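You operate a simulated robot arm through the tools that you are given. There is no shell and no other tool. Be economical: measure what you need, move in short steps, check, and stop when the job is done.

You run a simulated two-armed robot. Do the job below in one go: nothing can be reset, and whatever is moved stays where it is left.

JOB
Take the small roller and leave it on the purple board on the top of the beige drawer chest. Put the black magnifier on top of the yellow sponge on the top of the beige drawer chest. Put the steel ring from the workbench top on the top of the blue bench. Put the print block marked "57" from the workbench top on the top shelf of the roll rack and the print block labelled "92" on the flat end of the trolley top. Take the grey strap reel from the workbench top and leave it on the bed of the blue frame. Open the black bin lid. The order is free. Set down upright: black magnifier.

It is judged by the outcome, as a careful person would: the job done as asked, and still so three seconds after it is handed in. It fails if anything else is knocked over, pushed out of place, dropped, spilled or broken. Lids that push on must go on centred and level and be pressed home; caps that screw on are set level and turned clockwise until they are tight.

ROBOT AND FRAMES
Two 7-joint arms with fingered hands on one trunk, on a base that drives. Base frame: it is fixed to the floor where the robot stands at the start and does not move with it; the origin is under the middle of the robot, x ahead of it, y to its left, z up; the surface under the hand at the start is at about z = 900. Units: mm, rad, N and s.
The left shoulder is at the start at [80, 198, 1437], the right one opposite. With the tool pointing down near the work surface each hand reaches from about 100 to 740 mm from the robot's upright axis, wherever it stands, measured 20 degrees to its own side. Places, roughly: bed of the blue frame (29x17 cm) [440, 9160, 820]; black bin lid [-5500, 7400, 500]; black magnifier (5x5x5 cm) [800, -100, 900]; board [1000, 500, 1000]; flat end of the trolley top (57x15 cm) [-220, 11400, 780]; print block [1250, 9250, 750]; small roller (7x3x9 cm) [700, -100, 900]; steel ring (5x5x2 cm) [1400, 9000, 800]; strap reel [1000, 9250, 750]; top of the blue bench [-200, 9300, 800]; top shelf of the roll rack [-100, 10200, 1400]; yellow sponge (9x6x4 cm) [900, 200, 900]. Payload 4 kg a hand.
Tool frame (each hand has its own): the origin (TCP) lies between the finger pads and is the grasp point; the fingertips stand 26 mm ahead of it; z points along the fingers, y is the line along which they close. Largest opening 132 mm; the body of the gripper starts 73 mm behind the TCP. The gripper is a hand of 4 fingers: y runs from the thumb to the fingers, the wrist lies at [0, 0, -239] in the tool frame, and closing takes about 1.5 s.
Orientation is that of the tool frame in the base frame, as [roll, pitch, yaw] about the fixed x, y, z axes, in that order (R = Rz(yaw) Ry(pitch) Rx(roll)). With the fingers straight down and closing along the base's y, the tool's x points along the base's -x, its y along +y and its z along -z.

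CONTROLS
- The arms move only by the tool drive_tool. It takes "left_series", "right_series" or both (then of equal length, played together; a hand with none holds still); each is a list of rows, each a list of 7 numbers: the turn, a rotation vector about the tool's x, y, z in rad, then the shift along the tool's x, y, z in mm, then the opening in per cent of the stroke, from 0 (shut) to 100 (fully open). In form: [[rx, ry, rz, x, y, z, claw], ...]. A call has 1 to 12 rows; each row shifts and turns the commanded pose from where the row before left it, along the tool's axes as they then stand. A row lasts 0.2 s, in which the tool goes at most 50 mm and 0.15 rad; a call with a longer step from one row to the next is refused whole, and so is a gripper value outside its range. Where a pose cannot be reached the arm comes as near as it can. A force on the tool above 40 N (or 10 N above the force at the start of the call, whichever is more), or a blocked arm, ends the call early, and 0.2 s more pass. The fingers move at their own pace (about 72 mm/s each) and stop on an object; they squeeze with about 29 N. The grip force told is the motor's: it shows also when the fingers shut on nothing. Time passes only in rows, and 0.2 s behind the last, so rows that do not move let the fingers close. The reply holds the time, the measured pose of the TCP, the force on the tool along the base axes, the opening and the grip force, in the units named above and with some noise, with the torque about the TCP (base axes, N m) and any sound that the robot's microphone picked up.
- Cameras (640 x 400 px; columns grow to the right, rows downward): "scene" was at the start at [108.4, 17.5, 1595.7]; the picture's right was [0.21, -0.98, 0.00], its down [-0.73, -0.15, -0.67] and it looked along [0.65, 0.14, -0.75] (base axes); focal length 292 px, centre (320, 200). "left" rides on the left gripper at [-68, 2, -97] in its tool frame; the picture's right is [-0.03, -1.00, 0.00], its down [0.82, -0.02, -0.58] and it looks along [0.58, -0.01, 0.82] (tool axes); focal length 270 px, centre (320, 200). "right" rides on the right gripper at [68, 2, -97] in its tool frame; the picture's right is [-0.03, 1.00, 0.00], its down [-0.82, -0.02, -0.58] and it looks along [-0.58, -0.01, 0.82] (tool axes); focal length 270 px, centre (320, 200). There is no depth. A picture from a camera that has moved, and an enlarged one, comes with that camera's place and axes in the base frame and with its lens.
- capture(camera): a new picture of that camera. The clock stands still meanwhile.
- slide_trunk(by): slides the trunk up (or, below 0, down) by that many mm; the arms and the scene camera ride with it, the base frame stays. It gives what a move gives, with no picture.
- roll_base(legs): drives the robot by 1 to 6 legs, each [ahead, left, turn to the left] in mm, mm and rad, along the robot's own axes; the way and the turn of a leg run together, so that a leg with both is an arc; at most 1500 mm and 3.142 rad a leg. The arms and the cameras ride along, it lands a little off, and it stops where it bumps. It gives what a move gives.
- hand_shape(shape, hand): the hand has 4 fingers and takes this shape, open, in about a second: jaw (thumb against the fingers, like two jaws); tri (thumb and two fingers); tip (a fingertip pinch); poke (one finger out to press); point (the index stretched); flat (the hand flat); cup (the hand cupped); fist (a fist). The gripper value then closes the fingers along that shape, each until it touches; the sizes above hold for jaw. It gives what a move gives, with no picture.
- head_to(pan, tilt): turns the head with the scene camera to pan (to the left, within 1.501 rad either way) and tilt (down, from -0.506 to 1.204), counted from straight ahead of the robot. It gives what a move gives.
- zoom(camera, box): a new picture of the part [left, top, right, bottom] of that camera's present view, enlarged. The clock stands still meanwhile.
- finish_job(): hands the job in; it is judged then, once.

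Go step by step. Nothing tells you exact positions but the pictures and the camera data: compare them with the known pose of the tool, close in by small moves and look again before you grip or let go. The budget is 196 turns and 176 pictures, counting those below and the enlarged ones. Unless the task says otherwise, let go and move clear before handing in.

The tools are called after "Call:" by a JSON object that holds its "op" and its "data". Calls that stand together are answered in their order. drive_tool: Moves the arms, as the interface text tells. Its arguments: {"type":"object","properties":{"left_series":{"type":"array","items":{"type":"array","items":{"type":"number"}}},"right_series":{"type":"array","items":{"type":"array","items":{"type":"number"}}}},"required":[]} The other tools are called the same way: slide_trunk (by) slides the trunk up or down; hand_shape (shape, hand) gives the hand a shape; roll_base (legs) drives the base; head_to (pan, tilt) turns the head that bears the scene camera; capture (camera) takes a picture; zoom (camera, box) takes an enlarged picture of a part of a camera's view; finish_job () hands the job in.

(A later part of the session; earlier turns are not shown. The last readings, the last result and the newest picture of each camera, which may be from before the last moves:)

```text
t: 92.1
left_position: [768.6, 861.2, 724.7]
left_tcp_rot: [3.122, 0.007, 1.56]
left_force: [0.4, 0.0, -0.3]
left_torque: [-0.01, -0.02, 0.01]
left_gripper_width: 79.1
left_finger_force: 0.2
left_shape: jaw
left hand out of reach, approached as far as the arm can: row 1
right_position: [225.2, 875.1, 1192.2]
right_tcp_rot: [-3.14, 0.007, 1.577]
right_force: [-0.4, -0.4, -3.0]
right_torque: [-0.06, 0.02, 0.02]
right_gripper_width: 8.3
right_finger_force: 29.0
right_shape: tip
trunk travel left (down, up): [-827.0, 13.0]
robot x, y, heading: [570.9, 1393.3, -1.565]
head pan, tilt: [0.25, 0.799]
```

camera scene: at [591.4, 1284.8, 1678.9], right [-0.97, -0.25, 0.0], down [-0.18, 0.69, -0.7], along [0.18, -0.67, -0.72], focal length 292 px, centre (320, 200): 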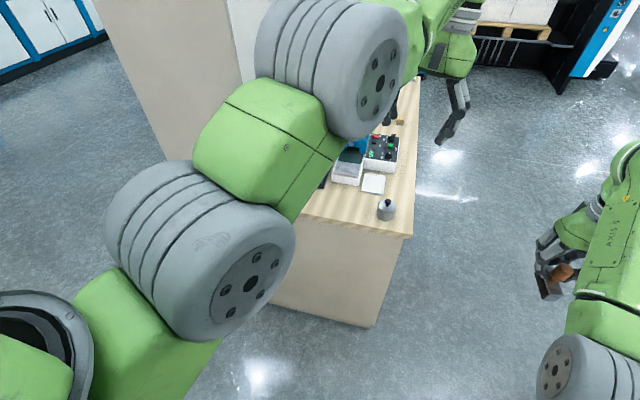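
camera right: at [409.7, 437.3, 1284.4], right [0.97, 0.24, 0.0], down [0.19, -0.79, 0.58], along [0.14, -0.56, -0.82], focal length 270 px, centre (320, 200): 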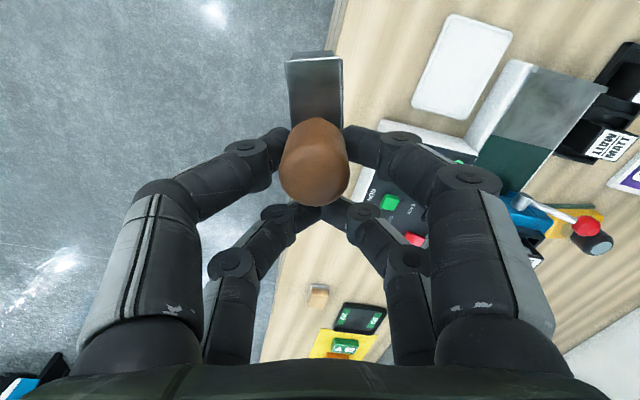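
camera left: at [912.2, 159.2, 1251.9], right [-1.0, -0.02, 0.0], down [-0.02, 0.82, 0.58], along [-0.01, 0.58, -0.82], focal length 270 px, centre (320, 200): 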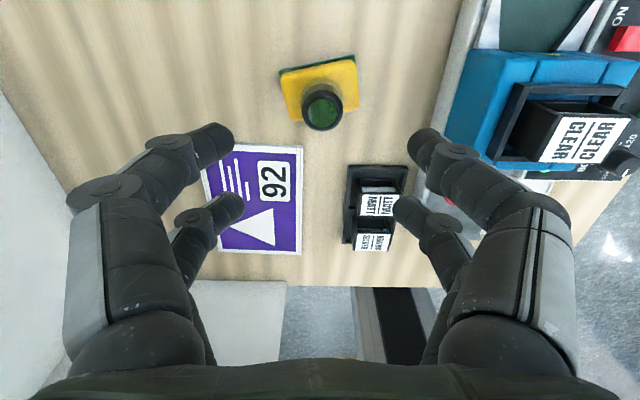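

Progress: it follows inward when going down. Continuing that way.

Call:
{"op": "drive_tool", "data": {"left_series": [[0, 0, 0, 40, 0, 20, 60], [0, 0, 0, 40, 0, 10, 60], [0, 0, 0, 40, 0, 0, 60], [0, 0, 0, 40, 0, 0, 60], [0, 0, 0, 40, 0, -10, 60]]}}

```text
t: 93.3
left_position: [768.8, 1058.9, 704.5]
left_tcp_rot: [3.125, 0.009, 1.559]
left_force: [0.7, -1.1, -0.4]
left_torque: [-0.02, 0.01, 0.01]
left_gripper_width: 79.2
left_finger_force: 0.0
left_shape: jaw
right_position: [225.1, 875.3, 1191.6]
right_tcp_rot: [-3.14, 0.006, 1.576]
right_force: [-0.5, 0.3, -2.0]
right_torque: [-0.05, 0.01, -0.01]
right_gripper_width: 8.1
right_finger_force: 29.0
right_shape: tip
trunk travel left (down, up): [-827.0, 13.0]
robot x, y, heading: [569.2, 1396.6, -1.568]
head pan, tilt: [0.25, 0.799]
```

Left arm is free. Raising it to a compact pose, then driving to the roller placement stance (turned left ~0.6 rad).

Call:
{"op": "drive_tool", "data": {"left_series": [[0, 0, 0, 0, 0, -40, 60], [0, 0, 0, 0, 0, -40, 60], [0, 0, 0, 0, 0, -40, 60], [0, 0, 0, 0, 0, -40, 60], [0, 0, 0, 0, 0, -40, 60], [0, 0, 0, 0, 0, -40, 60], [0, 0, 0, 0, 0, -40, 60], [0, 0, 0, 0, 0, -20, 60]]}}

Call:
{"op": "roll_base", "data": {"legs": [[0, 105, 0], [0, 0, 0.6]]}}

Call:
{"op": "capture", "data": {"camera": "scene"}}

```text
t: 95.1
left_position: [764.3, 1057.4, 1002.3]
left_tcp_rot: [3.124, 0.005, 1.559]
left_force: [-0.2, -0.3, -0.5]
left_torque: [0.0, 0.03, 0.0]
left_gripper_width: 79.0
left_finger_force: 0.0
left_shape: jaw
left hand out of reach, approached as far as the arm can: row 5
right_position: [224.3, 873.9, 1191.3]
right_tcp_rot: [-3.14, 0.005, 1.578]
right_force: [-0.7, 0.5, -1.1]
right_torque: [-0.05, -0.02, 0.01]
right_gripper_width: 8.3
right_finger_force: 29.0
right_shape: tip
trunk travel left (down, up): [-827.0, 13.0]
robot x, y, heading: [573.6, 1393.6, -1.566]
head pan, tilt: [0.25, 0.799]
```

```text
t: 98.0
left_position: [1025.9, 1228.4, 1003.4]
left_tcp_rot: [3.125, 0.004, 2.164]
left_force: [0.1, -0.1, 1.0]
left_torque: [0.01, -0.01, 0.01]
left_gripper_width: 79.3
left_finger_force: 0.2
left_shape: jaw
right_position: [686.4, 770.1, 1190.6]
right_tcp_rot: [-3.141, 0.004, 2.183]
right_force: [0.1, -0.4, -2.2]
right_torque: [-0.04, -0.03, -0.04]
right_gripper_width: 8.2
right_finger_force: 28.7
right_shape: tip
trunk travel left (down, up): [-827.0, 13.0]
robot x, y, heading: [673.7, 1394.8, -0.954]
head pan, tilt: [0.25, 0.799]
```

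```text
120 pictures are left
camera scene: at [755.2, 1315.5, 1678.9], right [-0.65, -0.76, 0.0], down [-0.54, 0.47, -0.7], along [0.53, -0.45, -0.72], focal length 292 px, centre (320, 200)
```

scene: 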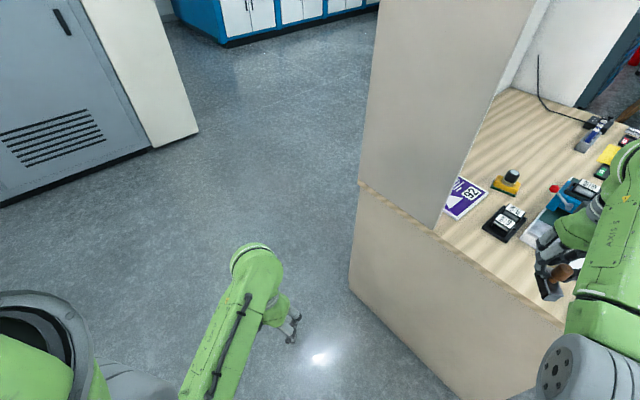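

Call:
{"op": "roll_base", "data": {"legs": [[355, -240, 0]]}}

Call:
{"op": "head_to", "data": {"pan": 0.1, "tilt": 0.85}}

Call:
{"op": "capture", "data": {"camera": "scene"}}

Call:
{"op": "capture", "data": {"camera": "right"}}

```text
t: 100.6
left_position: [1031.1, 803.3, 1003.0]
left_tcp_rot: [3.127, 0.005, 2.165]
left_force: [-0.7, 0.2, 0.6]
left_torque: [-0.05, 0.02, 0.06]
left_gripper_width: 79.1
left_finger_force: 0.0
left_shape: jaw
right_position: [692.3, 345.1, 1192.3]
right_tcp_rot: [-3.139, 0.006, 2.184]
right_force: [0.1, 0.5, -2.0]
right_torque: [-0.04, -0.02, -0.03]
right_gripper_width: 8.1
right_finger_force: 28.9
right_shape: tip
trunk travel left (down, up): [-827.0, 13.0]
robot x, y, heading: [681.4, 962.1, -0.958]
head pan, tilt: [0.25, 0.799]
```

```text
t: 101.3
left_position: [1031.9, 801.4, 1003.2]
left_tcp_rot: [3.125, 0.002, 2.164]
left_force: [-0.2, -0.3, -0.4]
left_torque: [-0.03, -0.02, -0.02]
left_gripper_width: 78.8
left_finger_force: 0.1
left_shape: jaw
right_position: [693.0, 342.6, 1190.7]
right_tcp_rot: [-3.141, 0.005, 2.184]
right_force: [0.0, -0.8, -2.7]
right_torque: [-0.08, -0.01, 0.02]
right_gripper_width: 8.4
right_finger_force: 28.9
right_shape: tip
trunk travel left (down, up): [-827.0, 13.0]
robot x, y, heading: [681.8, 967.4, -0.958]
head pan, tilt: [0.099, 0.85]
```

```text
119 pictures are left
camera scene: at [750.9, 883.0, 1675.0], right [-0.76, -0.65, 0.0], down [-0.49, 0.57, -0.66], along [0.43, -0.5, -0.75], focal length 292 px, centre (320, 200)
```

scene: 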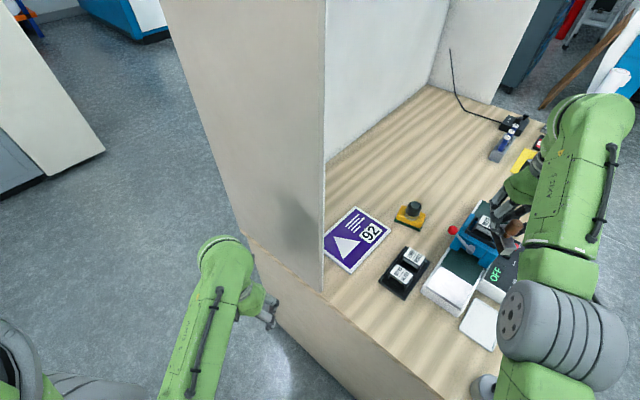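

```text
118 pictures are left
camera right: at [655.4, 400.9, 1287.3], right [0.83, 0.55, 0.0], down [0.45, -0.68, 0.58], along [0.32, -0.48, -0.81], focal length 270 px, centre (320, 200)
```

right: 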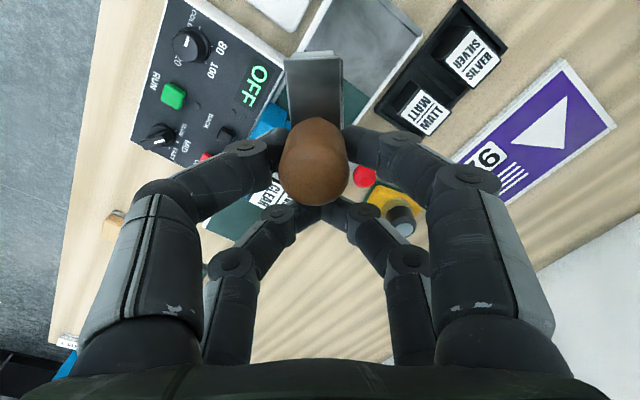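

Board centre ~(993, 418). Moving the roller across high, then lowering by the trunk.

Call:
{"op": "drive_tool", "data": {"right_series": [[0, 0, 0, -15, 36, 0, 0], [0, 0, 0, -15, 36, 0, 0], [0, 0, 0, -15, 36, 0, 0], [0, 0, 0, -15, 36, 0, 0], [0, 0, 0, -15, 36, 0, 0], [0, 0, 0, -15, 36, 0, 0], [0, 0, 0, -15, 36, 0, 0], [0, 0, 0, -15, 35, 0, 0]]}}

Call:
{"op": "slide_trunk", "data": {"by": -120}}

Call:
{"op": "capture", "data": {"camera": "scene"}}

Call:
{"op": "capture", "data": {"camera": "right"}}

```text
t: 103.1
left_position: [1033.7, 801.9, 1002.7]
left_tcp_rot: [3.127, 0.002, 2.164]
left_force: [0.6, 0.2, 0.1]
left_torque: [-0.02, 0.01, 0.02]
left_gripper_width: 79.1
left_finger_force: 0.1
left_shape: jaw
right_position: [1000.0, 408.8, 1190.0]
right_tcp_rot: [-3.139, 0.002, 2.183]
right_force: [0.6, 0.3, -3.1]
right_torque: [-0.03, -0.02, 0.02]
right_gripper_width: 8.3
right_finger_force: 29.4
right_shape: tip
trunk travel left (down, up): [-827.0, 13.0]
robot x, y, heading: [679.5, 966.8, -0.959]
head pan, tilt: [0.099, 0.85]
```

```text
t: 104.6
left_position: [1031.3, 801.2, 882.0]
left_tcp_rot: [3.124, 0.006, 2.165]
left_force: [0.4, 0.0, 0.8]
left_torque: [-0.02, 0.02, 0.01]
left_gripper_width: 79.1
left_finger_force: 0.1
left_shape: jaw
right_position: [996.9, 409.3, 1070.9]
right_tcp_rot: [-3.138, 0.005, 2.183]
right_force: [0.5, 0.1, -2.0]
right_torque: [-0.02, -0.08, -0.01]
right_gripper_width: 8.0
right_finger_force: 28.8
right_shape: tip
trunk travel left (down, up): [-707.0, 133.0]
robot x, y, heading: [685.9, 965.9, -0.958]
head pan, tilt: [0.099, 0.85]
```

```text
117 pictures are left
camera scene: at [751.0, 881.7, 1555.0], right [-0.76, -0.65, 0.0], down [-0.49, 0.57, -0.66], along [0.43, -0.5, -0.75], focal length 292 px, centre (320, 200)
```

scene: 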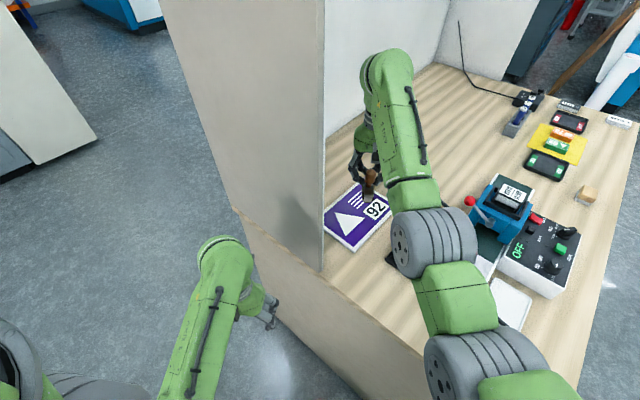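

```text
116 pictures are left
camera right: at [959.6, 467.0, 1166.5], right [0.83, 0.55, 0.0], down [0.45, -0.68, 0.58], along [0.32, -0.48, -0.81], focal length 270 px, centre (320, 200)
```

right: 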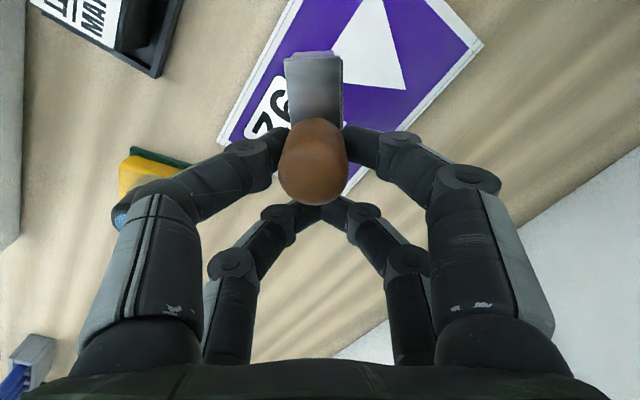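

Right over the board. Lowering to just above contact.

Call:
{"op": "drive_tool", "data": {"right_series": [[0, 0, 0, 0, 0, 30, 0], [0, 0, 0, 0, 0, 30, 0], [0, 0, 0, 0, 0, 28, 0], [0, 0, 0, 0, 0, 4, 0], [0, 0, 0, 0, 0, 3, 0], [0, 0, 0, 0, 0, 0, 0]]}}

Call:
{"op": "zoom", "data": {"camera": "scene", "box": [310, 120, 420, 260]}}

Call:
{"op": "capture", "data": {"camera": "right"}}

```text
t: 106.0
left_position: [1032.5, 800.1, 883.1]
left_tcp_rot: [3.126, 0.004, 2.164]
left_force: [0.2, 0.4, 0.3]
left_torque: [-0.02, 0.0, -0.01]
left_gripper_width: 78.9
left_finger_force: 0.1
left_shape: jaw
right_position: [996.4, 409.2, 974.5]
right_tcp_rot: [-3.141, 0.002, 2.184]
right_force: [0.2, -0.1, -2.4]
right_torque: [-0.05, -0.03, -0.03]
right_gripper_width: 7.9
right_finger_force: 28.4
right_shape: tip
trunk travel left (down, up): [-707.0, 133.0]
robot x, y, heading: [681.1, 967.3, -0.955]
head pan, tilt: [0.099, 0.85]
```

```text
2.86 times, centred on (365, 190) of scene
camera zoom: at [751.2, 881.6, 1554.9], right [-0.76, -0.65, 0.0], down [-0.49, 0.57, -0.66], along [0.43, -0.5, -0.75], focal length 833 px, centre (191, 229)
```

zoom: 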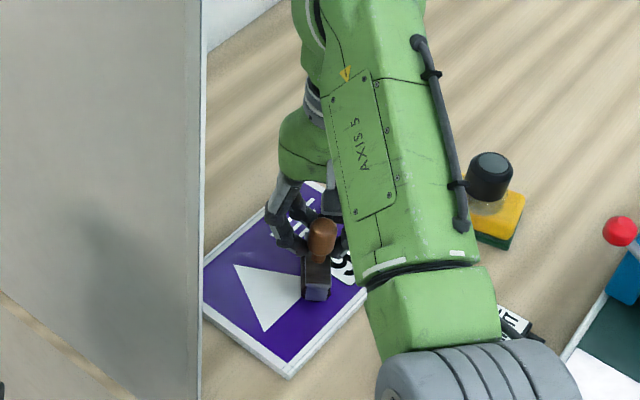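

```text
114 pictures are left
camera right: at [959.5, 466.6, 1071.3], right [0.83, 0.55, 0.0], down [0.45, -0.68, 0.58], along [0.32, -0.48, -0.81], focal length 270 px, centre (320, 200)
```

right: 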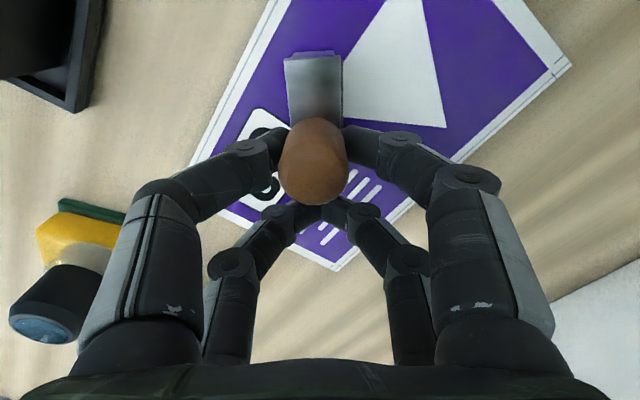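

Call:
{"op": "drive_tool", "data": {"right_series": [[0, 0, 0, 0, 0, 2, 0], [0, 0, 0, 0, 0, 2, 0], [0, 0, 0, 0, 0, 2, 0], [0, 0, 0, 0, 0, 0, 0]]}}

```text
t: 107.0
left_position: [1032.1, 802.5, 883.5]
left_tcp_rot: [3.128, 0.006, 2.165]
left_force: [-0.3, 0.9, -0.8]
left_torque: [0.01, 0.02, 0.04]
left_gripper_width: 79.3
left_finger_force: 0.0
left_shape: jaw
right_position: [996.1, 409.9, 970.9]
right_tcp_rot: [-3.141, 0.008, 2.183]
right_force: [0.5, -1.0, 9.8]
right_torque: [0.14, 0.14, 0.04]
right_gripper_width: 8.6
right_finger_force: 29.0
right_shape: tip
trunk travel left (down, up): [-707.0, 133.0]
robot x, y, heading: [681.2, 961.9, -0.956]
head pan, tilt: [0.099, 0.85]
```

Contact. Releasing and lifting straight up.

Call:
{"op": "drive_tool", "data": {"right_series": [[0, 0, 0, 0, 0, -1, 15], [0, 0, 0, 0, 0, 0, 35], [0, 0, 0, 0, 0, 0, 55], [0, 0, 0, 0, 0, 0, 55], [0, 0, 0, 0, 0, -20, 55], [0, 0, 0, 0, 0, -40, 55], [0, 0, 0, 0, 0, -40, 55], [0, 0, 0, 0, 0, -30, 55]]}}

Call:
{"op": "zoom", "data": {"camera": "scene", "box": [310, 120, 420, 260]}}

Call:
{"op": "capture", "data": {"camera": "right"}}

```text
t: 108.8
left_position: [1033.1, 801.9, 882.5]
left_tcp_rot: [3.126, 0.004, 2.166]
left_force: [0.3, 0.3, 0.0]
left_torque: [0.01, 0.02, 0.01]
left_gripper_width: 78.8
left_finger_force: 0.0
left_shape: jaw
right_position: [996.6, 411.1, 1100.5]
right_tcp_rot: [-3.138, 0.003, 2.183]
right_force: [-0.2, -0.3, 0.7]
right_torque: [-0.04, -0.04, 0.0]
right_gripper_width: 72.2
right_finger_force: 0.2
right_shape: tip
trunk travel left (down, up): [-707.0, 133.0]
robot x, y, heading: [680.3, 962.3, -0.956]
head pan, tilt: [0.099, 0.85]
```

```text
2.86 times, centred on (365, 190) of scene
camera zoom: at [751.0, 882.3, 1554.9], right [-0.76, -0.65, 0.0], down [-0.49, 0.57, -0.66], along [0.43, -0.5, -0.75], focal length 833 px, centre (191, 229)
```

zoom: 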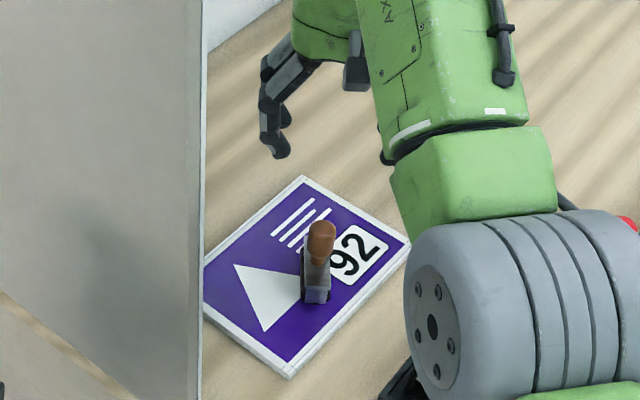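

```text
112 pictures are left
camera right: at [958.7, 468.1, 1196.7], right [0.83, 0.55, 0.0], down [0.45, -0.68, 0.58], along [0.32, -0.48, -0.81], focal length 270 px, centre (320, 200)
```

right: 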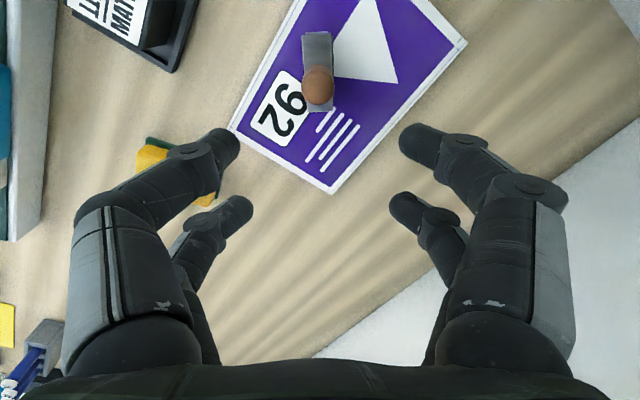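

Roller stands on the purple board. Raising the trunk, retracting the right hand along its old path, and backing out.

Call:
{"op": "slide_trunk", "data": {"by": 120}}

Call:
{"op": "drive_tool", "data": {"right_series": [[0, 0, 0, 15, -36, 0, 55], [0, 0, 0, 15, -36, 0, 55], [0, 0, 0, 15, -36, 0, 55], [0, 0, 0, 15, -36, 0, 55], [0, 0, 0, 15, -36, 0, 55], [0, 0, 0, 15, -36, 0, 55], [0, 0, 0, 15, -36, 0, 55], [0, 0, 0, 15, -35, 0, 55]]}}

Call:
{"op": "roll_base", "data": {"legs": [[-355, 240, 0]]}}

Call:
{"op": "capture", "data": {"camera": "scene"}}

```text
t: 110.3
left_position: [1032.8, 800.0, 1001.9]
left_tcp_rot: [3.126, 0.003, 2.164]
left_force: [-0.5, -0.2, -0.7]
left_torque: [0.03, 0.0, 0.0]
left_gripper_width: 79.1
left_finger_force: 0.1
left_shape: jaw
right_position: [997.0, 411.7, 1220.4]
right_tcp_rot: [-3.14, 0.003, 2.184]
right_force: [0.6, -0.1, -0.7]
right_torque: [0.03, 0.0, 0.0]
right_gripper_width: 72.2
right_finger_force: 0.0
right_shape: tip
trunk travel left (down, up): [-827.0, 13.0]
robot x, y, heading: [681.4, 964.8, -0.957]
head pan, tilt: [0.099, 0.85]
```

```text
t: 112.1
left_position: [1031.8, 801.4, 1003.0]
left_tcp_rot: [3.123, 0.005, 2.163]
left_force: [-0.4, -0.4, 1.1]
left_torque: [-0.03, 0.04, -0.02]
left_gripper_width: 79.4
left_finger_force: 0.1
left_shape: jaw
right_position: [696.5, 330.8, 1214.5]
right_tcp_rot: [-3.141, 0.004, 2.184]
right_force: [0.3, 0.7, 0.5]
right_torque: [0.0, -0.01, 0.0]
right_gripper_width: 72.4
right_finger_force: 0.0
right_shape: tip
right hand out of reach, approached as far as the arm can: row 6, 7, 8
trunk travel left (down, up): [-827.0, 13.0]
robot x, y, heading: [680.8, 963.0, -0.961]
head pan, tilt: [0.099, 0.85]
```

```text
t: 114.7
left_position: [1025.3, 1230.2, 1002.5]
left_tcp_rot: [3.124, 0.002, 2.168]
left_force: [-0.2, -0.7, 0.3]
left_torque: [-0.02, -0.04, 0.01]
left_gripper_width: 79.1
left_finger_force: 0.1
left_shape: jaw
right_position: [692.3, 758.4, 1212.3]
right_tcp_rot: [-3.14, 0.002, 2.185]
right_force: [0.1, -0.2, 0.4]
right_torque: [0.04, 0.02, -0.01]
right_gripper_width: 72.1
right_finger_force: 0.1
right_shape: tip
trunk travel left (down, up): [-827.0, 13.0]
robot x, y, heading: [672.6, 1389.5, -0.956]
head pan, tilt: [0.099, 0.85]
```

```text
111 pictures are left
camera scene: at [743.8, 1308.4, 1674.7], right [-0.76, -0.65, 0.0], down [-0.49, 0.57, -0.66], along [0.43, -0.5, -0.75], focal length 292 px, centre (320, 200)
```

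scene: 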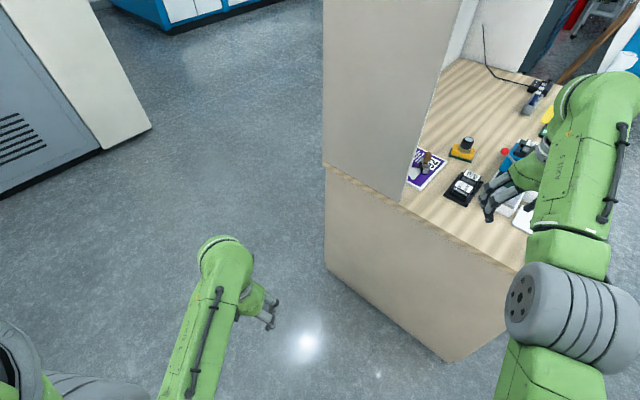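

Now turning to face +y toward the other stations and having a look ahead.

Call:
{"op": "roll_base", "data": {"legs": [[-200, 0, 0], [0, 0, 2.527]]}}

Call:
{"op": "head_to", "data": {"pan": 0, "tilt": 0.1}}

Call:
{"op": "capture", "data": {"camera": "scene"}}

```text
t: 122.2
left_position: [370.0, 1895.4, 1003.1]
left_tcp_rot: [3.123, 0.003, -1.601]
left_force: [0.4, 0.5, -0.2]
left_torque: [0.04, 0.0, 0.03]
left_gripper_width: 78.9
left_finger_force: 0.1
left_shape: jaw
right_position: [915.1, 2081.6, 1214.8]
right_tcp_rot: [-3.141, 0.003, -1.583]
right_force: [0.2, -0.1, -0.3]
right_torque: [0.01, 0.04, -0.03]
right_gripper_width: 72.0
right_finger_force: 0.2
right_shape: tip
trunk travel left (down, up): [-827.0, 13.0]
robot x, y, heading: [557.4, 1557.2, 1.559]
head pan, tilt: [0.099, 0.85]
```

```text
t: 123.3
left_position: [369.8, 1895.2, 1003.0]
left_tcp_rot: [3.126, 0.003, -1.602]
left_force: [-0.3, -0.5, -0.5]
left_torque: [0.01, -0.02, 0.0]
left_gripper_width: 79.1
left_finger_force: 0.1
left_shape: jaw
right_position: [915.3, 2081.5, 1214.1]
right_tcp_rot: [-3.14, 0.004, -1.583]
right_force: [-0.1, -0.4, -0.6]
right_torque: [0.02, -0.04, -0.01]
right_gripper_width: 72.2
right_finger_force: 0.2
right_shape: tip
trunk travel left (down, up): [-827.0, 13.0]
robot x, y, heading: [558.3, 1559.4, 1.558]
head pan, tilt: [0.0, 0.099]
```

```text
110 pictures are left
camera scene: at [561.9, 1681.1, 1741.9], right [1.0, -0.01, 0.0], down [0.0, -0.1, -0.99], along [0.01, 0.99, -0.1], focal length 292 px, centre (320, 200)
```

scene: 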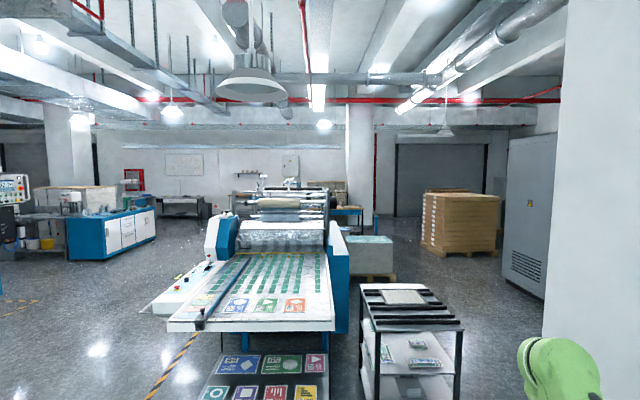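

Call:
{"op": "zoom", "data": {"camera": "scene", "box": [220, 150, 420, 300]}}

Call:
{"op": "zoom", "data": {"camera": "scene", "box": [340, 180, 640, 400]}}

Call:
{"op": "zoom", "data": {"camera": "scene", "box": [0, 150, 260, 340]}}

```text
2.67 times, centred on (320, 225) of scene
camera zoom: at [561.9, 1681.1, 1741.9], right [1.0, -0.01, 0.0], down [0.0, -0.1, -0.99], along [0.01, 0.99, -0.1], focal length 777 px, centre (320, 133)
```

zoom: 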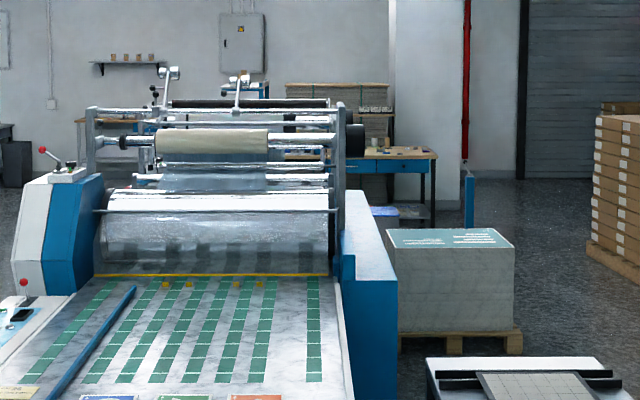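

```text
1.82 times, centred on (490, 290) of scene
camera zoom: at [561.9, 1681.1, 1741.9], right [1.0, -0.01, 0.0], down [0.0, -0.1, -0.99], along [0.01, 0.99, -0.1], focal length 530 px, centre (11, 36)
```

zoom: 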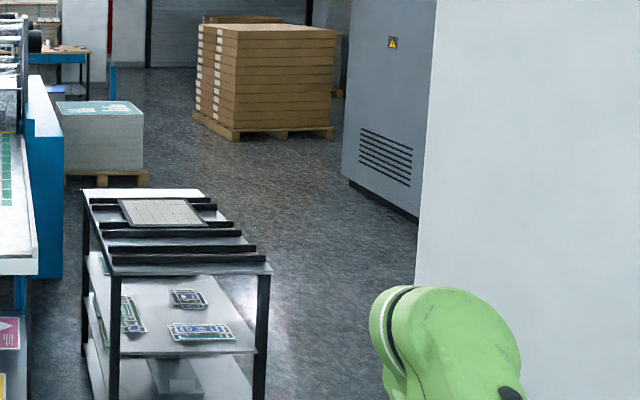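

```text
2.11 times, centred on (130, 245) of scene
camera zoom: at [561.9, 1681.1, 1741.9], right [1.0, -0.01, 0.0], down [0.0, -0.1, -0.99], along [0.01, 0.99, -0.1], focal length 614 px, centre (720, 105)
```

zoom: 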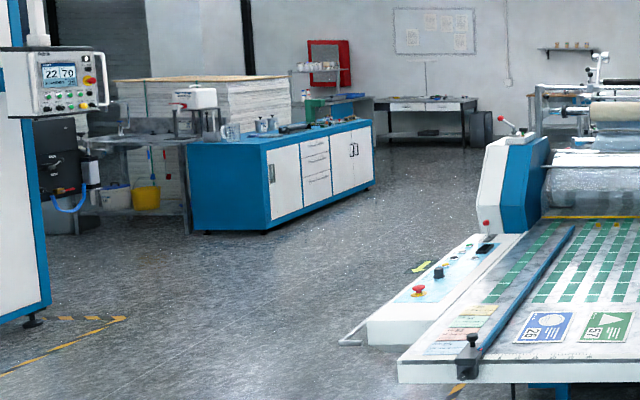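

The big printing machine is ahead; the aisle to its left is free. I tuck the right arm in a little, then drive round on the left side to about (-1700, 7500).

Call:
{"op": "drive_tool", "data": {"right_series": [[0, 0, 0, 5, 0, 40, 60], [0, 0, 0, 15, 5, 40, 60], [0, 0, 0, 25, 10, 40, 60], [0, 0, 0, 30, 15, 30, 60], [0, 0, 0, 30, 15, 30, 60], [0, 0, 0, 30, 15, 20, 60]]}}

Call:
{"op": "roll_base", "data": {"legs": [[0, 1400, 0], [0, 860, 0], [1500, 0, 0], [1500, 0, 0], [1500, 0, 0], [1400, 0, 0]]}}

Call:
{"op": "head_to", "data": {"pan": -0.8, "tilt": 0.3}}

Call:
{"op": "capture", "data": {"camera": "scene"}}

```text
t: 124.7
left_position: [370.5, 1894.6, 1002.4]
left_tcp_rot: [3.126, 0.006, -1.604]
left_force: [0.1, -0.4, -0.2]
left_torque: [0.0, 0.04, 0.01]
left_gripper_width: 79.2
left_finger_force: 0.0
left_shape: jaw
right_position: [853.6, 1947.0, 1014.3]
right_tcp_rot: [-3.139, 0.005, -1.586]
right_force: [-0.5, -0.6, 0.1]
right_torque: [0.01, 0.03, 0.0]
right_gripper_width: 78.8
right_finger_force: 0.0
right_shape: tip
trunk travel left (down, up): [-827.0, 13.0]
robot x, y, heading: [560.3, 1557.8, 1.557]
head pan, tilt: [0.0, 0.099]
```

```text
t: 163.6
left_position: [-1807.6, 7836.2, 1003.2]
left_tcp_rot: [3.127, 0.006, -1.592]
left_force: [-0.5, 0.3, 0.2]
left_torque: [0.01, 0.02, 0.0]
left_gripper_width: 79.2
left_finger_force: 0.1
left_shape: jaw
right_position: [-1322.6, 7894.2, 1015.1]
right_tcp_rot: [-3.138, 0.005, -1.576]
right_force: [1.1, 0.7, 1.0]
right_torque: [0.01, 0.01, 0.0]
right_gripper_width: 78.8
right_finger_force: 0.0
right_shape: tip
trunk travel left (down, up): [-827.0, 13.0]
robot x, y, heading: [-1615.4, 7500.0, 1.568]
head pan, tilt: [0.0, 0.099]
```

```text
t: 164.8
left_position: [-1806.9, 7837.0, 1003.2]
left_tcp_rot: [3.127, 0.005, -1.594]
left_force: [-0.4, 0.0, 0.3]
left_torque: [0.01, 0.03, 0.02]
left_gripper_width: 79.0
left_finger_force: 0.1
left_shape: jaw
right_position: [-1325.3, 7893.8, 1014.1]
right_tcp_rot: [-3.139, 0.005, -1.577]
right_force: [0.5, -0.5, 0.1]
right_torque: [0.01, -0.02, 0.02]
right_gripper_width: 78.7
right_finger_force: 0.0
right_shape: tip
trunk travel left (down, up): [-827.0, 13.0]
robot x, y, heading: [-1615.4, 7500.6, 1.565]
head pan, tilt: [-0.799, 0.3]
```

```text
106 pictures are left
camera scene: at [-1546.7, 7597.3, 1723.4], right [0.69, -0.72, 0.0], down [-0.21, -0.21, -0.96], along [0.69, 0.66, -0.3], focal length 292 px, centre (320, 200)
```

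scene: 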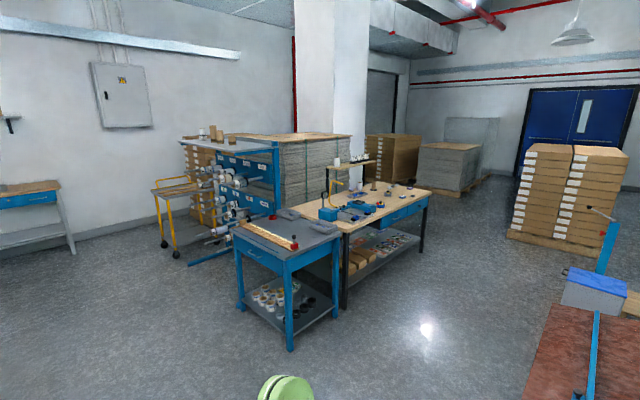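

Call:
{"op": "zoom", "data": {"camera": "scene", "box": [290, 140, 440, 240]}}

Call:
{"op": "zoom", "data": {"camera": "scene", "box": [140, 110, 310, 290]}}

```text
4.00 times, centred on (365, 190) of scene
camera zoom: at [-1546.7, 7597.3, 1723.4], right [0.69, -0.72, 0.0], down [-0.21, -0.21, -0.96], along [0.69, 0.66, -0.3], focal length 1166 px, centre (140, 240)
```

zoom: 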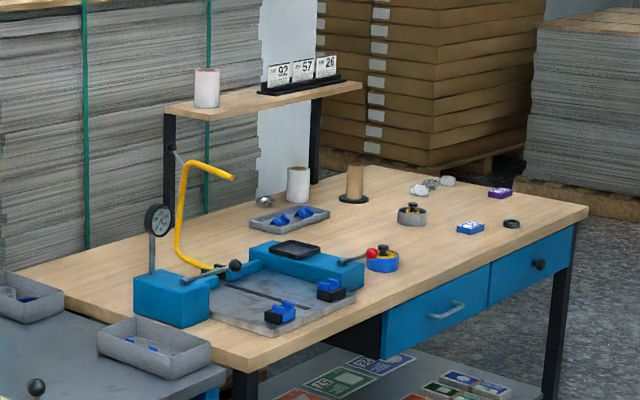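

```text
2.22 times, centred on (225, 200) of scene
camera zoom: at [-1546.7, 7597.3, 1723.4], right [0.69, -0.72, 0.0], down [-0.21, -0.21, -0.96], along [0.69, 0.66, -0.3], focal length 648 px, centre (531, 200)
```

zoom: 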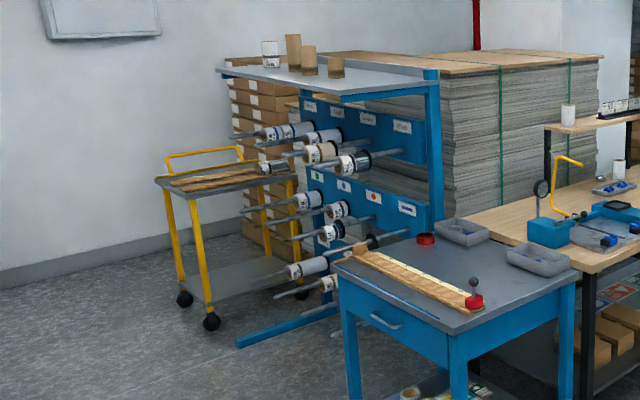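

I see the blue bench, roll rack, trolley and the workbench with the reels, ring and print blocks. Driving to stand in front of the workbench.

Call:
{"op": "roll_base", "data": {"legs": [[750, 0, 0], [0, -1500, 0], [0, -1350, 0]]}}

Call:
{"op": "head_to", "data": {"pan": 0, "tilt": 0.7}}

Call:
{"op": "capture", "data": {"camera": "scene"}}

```text
t: 182.2
left_position: [1037.7, 8591.8, 1002.7]
left_tcp_rot: [3.126, 0.002, -1.582]
left_force: [0.1, 0.8, -0.1]
left_torque: [-0.02, 0.03, 0.05]
left_gripper_width: 79.1
left_finger_force: 0.0
left_shape: jaw
right_position: [1520.3, 8653.7, 1014.8]
right_tcp_rot: [-3.14, 0.004, -1.564]
right_force: [-0.6, -0.4, 0.3]
right_torque: [-0.01, 0.03, -0.03]
right_gripper_width: 78.7
right_finger_force: 0.0
right_shape: tip
trunk travel left (down, up): [-827.0, 13.0]
robot x, y, heading: [1233.7, 8259.3, 1.579]
head pan, tilt: [-0.799, 0.3]
```

```text
t: 183.3
left_position: [1038.2, 8593.6, 1002.1]
left_tcp_rot: [3.126, 0.003, -1.581]
left_force: [-0.5, 0.7, -0.2]
left_torque: [0.03, -0.03, -0.01]
left_gripper_width: 79.0
left_finger_force: 0.0
left_shape: jaw
right_position: [1521.7, 8654.1, 1013.2]
right_tcp_rot: [-3.139, 0.002, -1.564]
right_force: [0.1, -0.6, 0.9]
right_torque: [0.01, 0.0, 0.0]
right_gripper_width: 78.8
right_finger_force: 0.0
right_shape: tip
trunk travel left (down, up): [-827.0, 13.0]
robot x, y, heading: [1230.8, 8260.5, 1.577]
head pan, tilt: [0.0, 0.7]
```

```text
103 pictures are left
camera scene: at [1234.3, 8374.5, 1687.3], right [1.0, 0.01, 0.0], down [0.0, -0.64, -0.77], along [-0.01, 0.77, -0.64], focal length 292 px, centre (320, 200)
```

scene: 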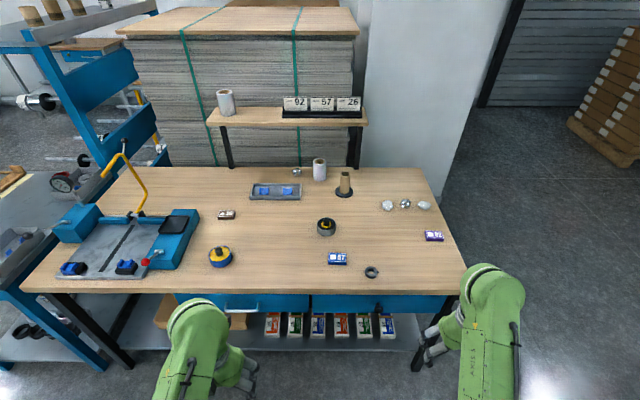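

Call:
{"op": "zoom", "data": {"camera": "scene", "box": [290, 200, 450, 300]}}

Call:
{"op": "zoom", "data": {"camera": "scene", "box": [40, 180, 250, 290]}}

Call:
{"op": "zoom", "data": {"camera": "scene", "box": [200, 80, 380, 200]}}

```text
4.00 times, centred on (370, 250) of scene
camera zoom: at [1234.3, 8374.5, 1687.3], right [1.0, 0.01, 0.0], down [0.0, -0.64, -0.77], along [-0.01, 0.77, -0.64], focal length 1166 px, centre (120, 0)
```

zoom: 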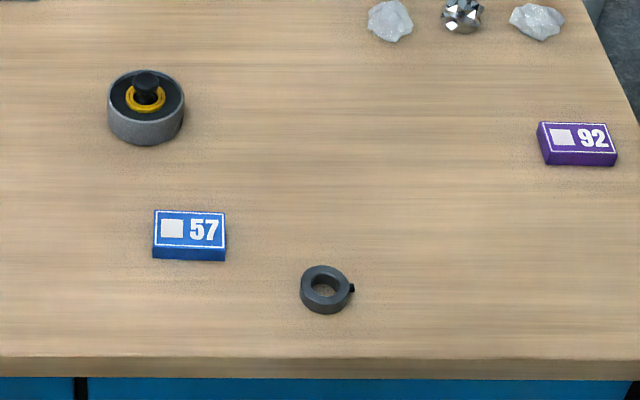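

```text
3.05 times, centred on (145, 235) of scene
camera zoom: at [1234.3, 8374.5, 1687.3], right [1.0, 0.01, 0.0], down [0.0, -0.64, -0.77], along [-0.01, 0.77, -0.64], focal length 888 px, centre (853, 93)
```

zoom: 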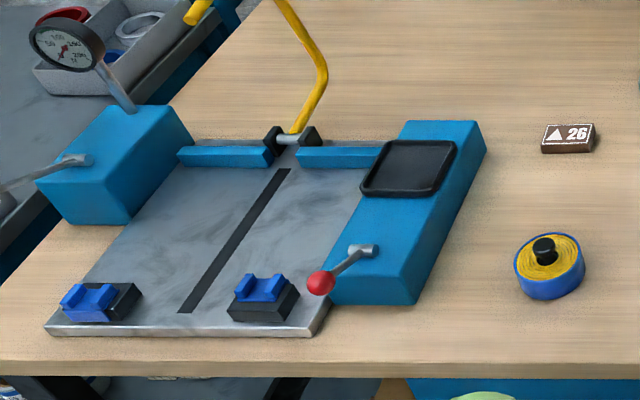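

```text
3.33 times, centred on (290, 140) of scene
camera zoom: at [1234.3, 8374.5, 1687.3], right [1.0, 0.01, 0.0], down [0.0, -0.64, -0.77], along [-0.01, 0.77, -0.64], focal length 972 px, centre (420, 400)
```

zoom: 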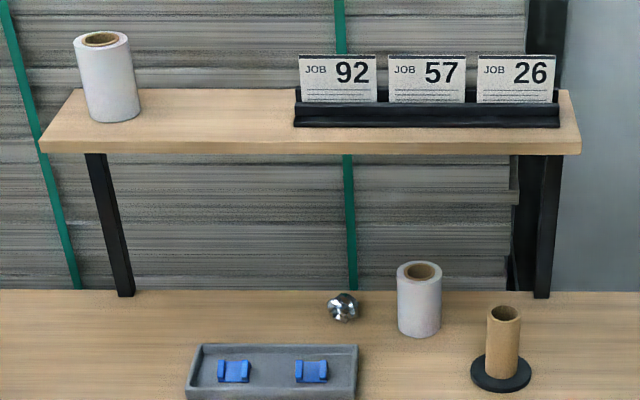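

Targets: grey reel ~(1250, 9289), "57" ~(1291, 9122), steel ring ~(1418, 9056), "92" ~(1717, 9248), bench top ~z 750. Lowering the trunk and driving up to the bench.

Call:
{"op": "slide_trunk", "data": {"by": -160}}

Call:
{"op": "roll_base", "data": {"legs": [[420, -110, 0]]}}

Call:
{"op": "capture", "data": {"camera": "scene"}}

Call:
{"op": "capture", "data": {"camera": "right"}}

Call:
{"op": "capture", "data": {"camera": "left"}}

```text
t: 185.2
left_position: [1038.2, 8592.6, 842.4]
left_tcp_rot: [3.125, 0.004, -1.581]
left_force: [-0.4, 0.3, -0.2]
left_torque: [0.03, -0.01, -0.05]
left_gripper_width: 79.1
left_finger_force: 0.0
left_shape: jaw
right_position: [1521.3, 8655.2, 854.4]
right_tcp_rot: [-3.139, 0.004, -1.563]
right_force: [0.1, -0.2, 0.2]
right_torque: [0.01, -0.02, -0.01]
right_gripper_width: 78.8
right_finger_force: 0.1
right_shape: tip
trunk travel left (down, up): [-667.0, 173.0]
robot x, y, heading: [1231.8, 8255.7, 1.576]
head pan, tilt: [0.0, 0.7]
```

```text
t: 187.8
left_position: [1143.4, 9006.4, 844.1]
left_tcp_rot: [3.127, 0.005, -1.581]
left_force: [0.4, -0.3, 0.6]
left_torque: [0.01, 0.0, 0.01]
left_gripper_width: 79.1
left_finger_force: 0.0
left_shape: jaw
right_position: [1627.5, 9068.5, 854.8]
right_tcp_rot: [-3.139, 0.004, -1.563]
right_force: [0.9, -0.8, -0.4]
right_torque: [0.01, 0.03, 0.0]
right_gripper_width: 78.7
right_finger_force: 0.0
right_shape: tip
trunk travel left (down, up): [-667.0, 173.0]
robot x, y, heading: [1341.1, 8672.7, 1.581]
head pan, tilt: [0.0, 0.7]
```

```text
99 pictures are left
camera scene: at [1340.3, 8787.6, 1527.4], right [1.0, 0.01, 0.0], down [0.0, -0.64, -0.77], along [0.0, 0.77, -0.64], focal length 292 px, centre (320, 200)
```

scene: 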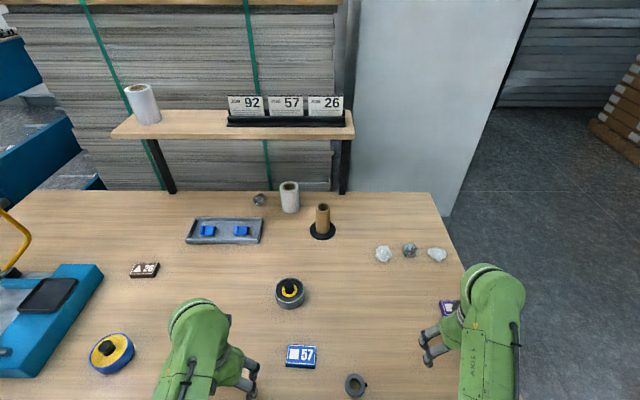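

```text
98 pictures are left
camera right: at [1626.3, 8999.1, 950.5], right [-1.0, 0.02, 0.0], down [0.01, 0.81, 0.58], along [0.01, 0.58, -0.81], focal length 270 px, centre (320, 200)
```

right: 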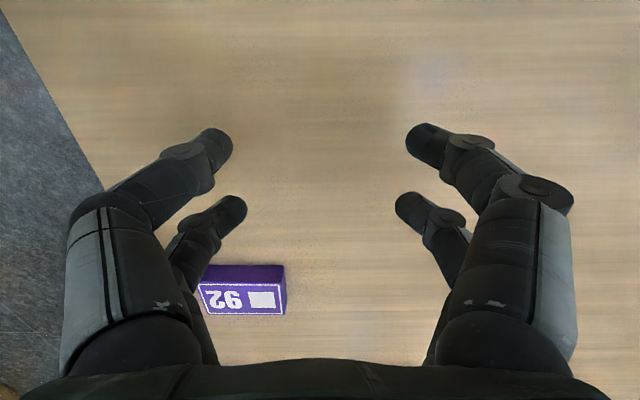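

```text
97 pictures are left
camera left: at [1144.6, 9073.3, 939.8], right [1.0, 0.01, -0.02], down [0.02, -0.82, 0.57], along [-0.01, -0.57, -0.82], focal length 270 px, centre (320, 200)
```

left: 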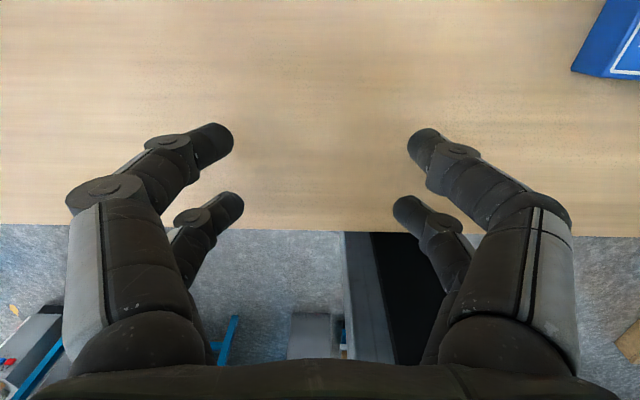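

Moving the left hand over "57" and the right hand over "92" to look closely.

Call:
{"op": "drive_tool", "data": {"left_series": [[0, 0, 0, -20, -30, 0, 80], [0, 0, 0, -20, -30, 0, 80], [0, 0, 0, -20, -30, 0, 80], [0, 0, 0, -20, -29, 0, 80], [0, 0, 0, -22, -29, 0, 80]], "right_series": [[0, 0, 0, -36, -18, 0, 80], [0, 0, 0, -36, -18, 0, 80], [0, 0, 0, -36, -18, 0, 80], [0, 0, 0, -36, -18, 0, 80], [0, 0, 0, -36, -18, 0, 80]]}}

Call:
{"op": "hand_shape", "data": {"hand": "right", "shape": "jaw"}}

Call:
{"op": "capture", "data": {"camera": "right"}}

Call:
{"op": "capture", "data": {"camera": "left"}}

Call:
{"op": "capture", "data": {"camera": "scene"}}

```text
t: 189.0
left_position: [1294.6, 9108.8, 839.1]
left_tcp_rot: [3.124, 0.002, -1.58]
left_force: [-0.8, 0.4, 0.7]
left_torque: [-0.03, 0.03, -0.01]
left_gripper_width: 105.4
left_finger_force: 0.0
left_shape: jaw
right_position: [1716.3, 9250.2, 852.6]
right_tcp_rot: [3.141, 0.002, -1.565]
right_force: [-0.1, 0.0, 0.3]
right_torque: [-0.05, -0.01, 0.02]
right_gripper_width: 105.5
right_finger_force: 0.0
right_shape: tip
trunk travel left (down, up): [-667.0, 173.0]
robot x, y, heading: [1336.2, 8672.1, 1.572]
head pan, tilt: [0.0, 0.7]
```

```text
t: 189.9
left_position: [1293.6, 9106.6, 840.4]
left_tcp_rot: [3.127, 0.002, -1.582]
left_force: [0.0, 0.4, -0.3]
left_torque: [-0.04, 0.01, 0.05]
left_gripper_width: 105.2
left_finger_force: 0.1
left_shape: jaw
right_position: [1713.6, 9249.1, 854.6]
right_tcp_rot: [-3.141, 0.004, -1.565]
right_force: [-0.4, 0.1, 0.4]
right_torque: [0.05, 0.0, 0.0]
right_gripper_width: 131.8
right_finger_force: 0.0
right_shape: jaw
trunk travel left (down, up): [-667.0, 173.0]
robot x, y, heading: [1340.5, 8674.0, 1.575]
head pan, tilt: [0.0, 0.7]
```

```text
96 pictures are left
camera right: at [1713.6, 9180.1, 951.1], right [-1.0, 0.02, 0.0], down [0.01, 0.81, 0.58], along [0.01, 0.58, -0.81], focal length 270 px, centre (320, 200)
```

right: 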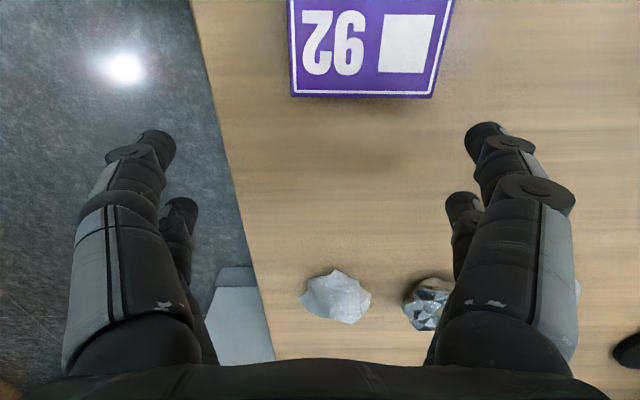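

```text
95 pictures are left
camera left: at [1294.3, 9173.9, 937.5], right [1.0, 0.01, -0.02], down [0.02, -0.82, 0.57], along [-0.01, -0.57, -0.82], focal length 270 px, centre (320, 200)
```

left: 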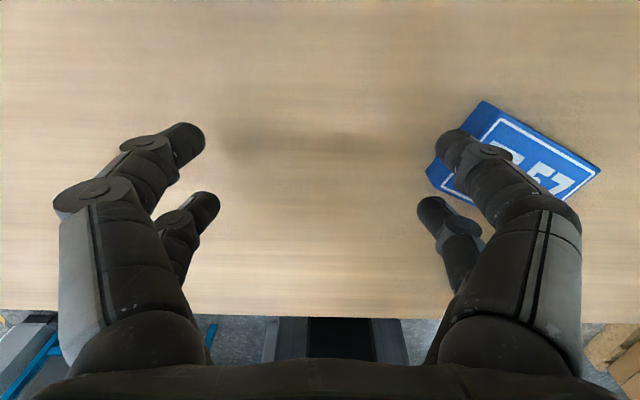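

```text
94 pictures are left
camera scene: at [1340.4, 8788.6, 1527.3], right [1.0, 0.01, 0.0], down [0.0, -0.64, -0.77], along [0.0, 0.77, -0.64], focal length 292 px, centre (320, 200)
```

scene: 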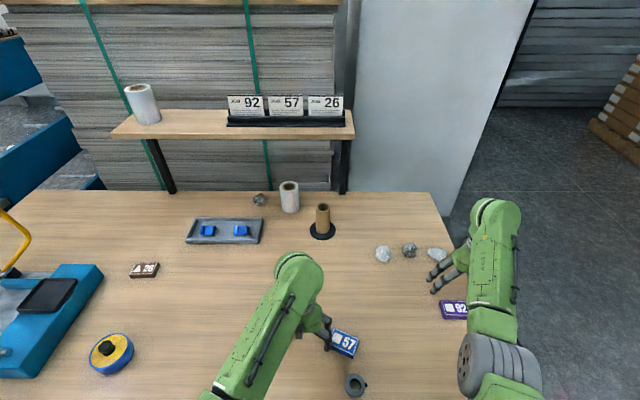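

The bench is actually at z ≈ 795, so the left fingers nudged block "57" (now ~(1397, 9111), turned about -33°). Raising, repositioning above both blocks and aligning.

Call:
{"op": "drive_tool", "data": {"left_series": [[0, 0, 0, 0, 0, -45, 80], [0, 0, 0, 0, -34, 0, 80], [0, 0, 0, -2, -34, 0, 80], [0, 0, 0, -2, -34, 0, 80], [0, 0, 0.145, 0, 0, 0, 80], [0, 0, 0.145, 0, 0, 0, 80], [0, 0, 0.145, 0, 0, 0, 80], [0, 0, 0.145, 0, 0, 0, 80]], "right_series": [[0, 0, 0, 0, 0, -25, 80], [0, 0, 0, 27, 11, 0, 80], [0, 0, 0, 27, 11, 0, 80], [0, 0, 0, 0, 0, 0, 80], [0, 0, 0, 0, 0, 0, 80], [0, 0, 0, 0, 0, 0, 80], [0, 0, 0, 0, 0, 0, 80], [0, 0, 0, 0, 0, 0, 80]]}}

Call:
{"op": "capture", "data": {"camera": "right"}}

Call:
{"op": "capture", "data": {"camera": "left"}}

Call:
{"op": "capture", "data": {"camera": "scene"}}

```text
t: 191.7
left_position: [1397.1, 9110.3, 884.3]
left_tcp_rot: [3.125, -0.006, -2.164]
left_force: [-0.7, -0.2, -0.7]
left_torque: [0.05, 0.0, -0.01]
left_gripper_width: 105.5
left_finger_force: 0.1
left_shape: jaw
right_position: [1695.5, 9194.8, 879.5]
right_tcp_rot: [-3.14, 0.004, -1.564]
right_force: [0.5, -0.4, -0.9]
right_torque: [0.01, -0.01, 0.03]
right_gripper_width: 105.7
right_finger_force: 0.0
right_shape: jaw
trunk travel left (down, up): [-667.0, 173.0]
robot x, y, heading: [1345.2, 8673.9, 1.574]
head pan, tilt: [0.0, 0.7]
```

```text
93 pictures are left
camera right: at [1693.7, 9126.3, 975.2], right [-1.0, 0.02, 0.0], down [0.01, 0.81, 0.58], along [0.01, 0.58, -0.81], focal length 270 px, centre (320, 200)
```

right: 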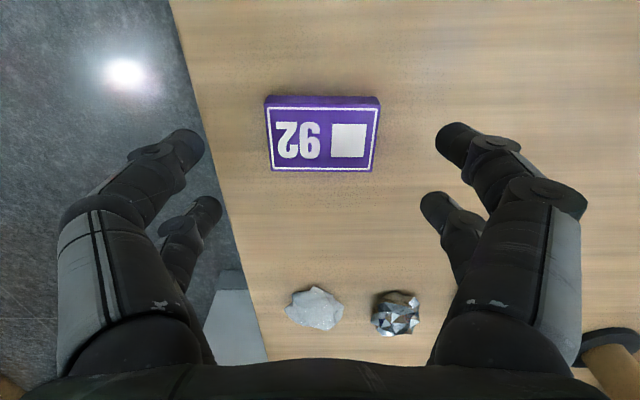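

```text
92 pictures are left
camera left: at [1434.7, 9166.6, 979.8], right [0.84, -0.54, -0.02], down [-0.43, -0.69, 0.58], along [-0.32, -0.48, -0.81], focal length 270 px, centre (320, 200)
```

left: 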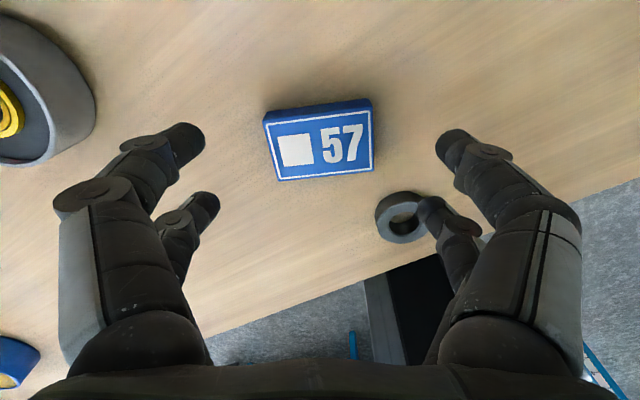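

```text
91 pictures are left
camera scene: at [1340.7, 8789.3, 1527.2], right [1.0, 0.01, 0.0], down [0.0, -0.64, -0.76], along [-0.01, 0.76, -0.64], focal length 292 px, centre (320, 200)
```

scene: 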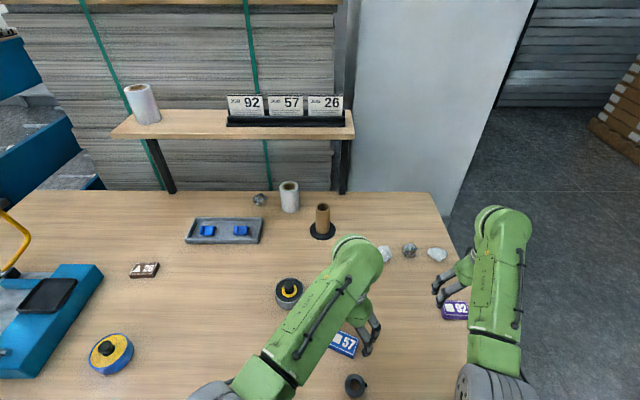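

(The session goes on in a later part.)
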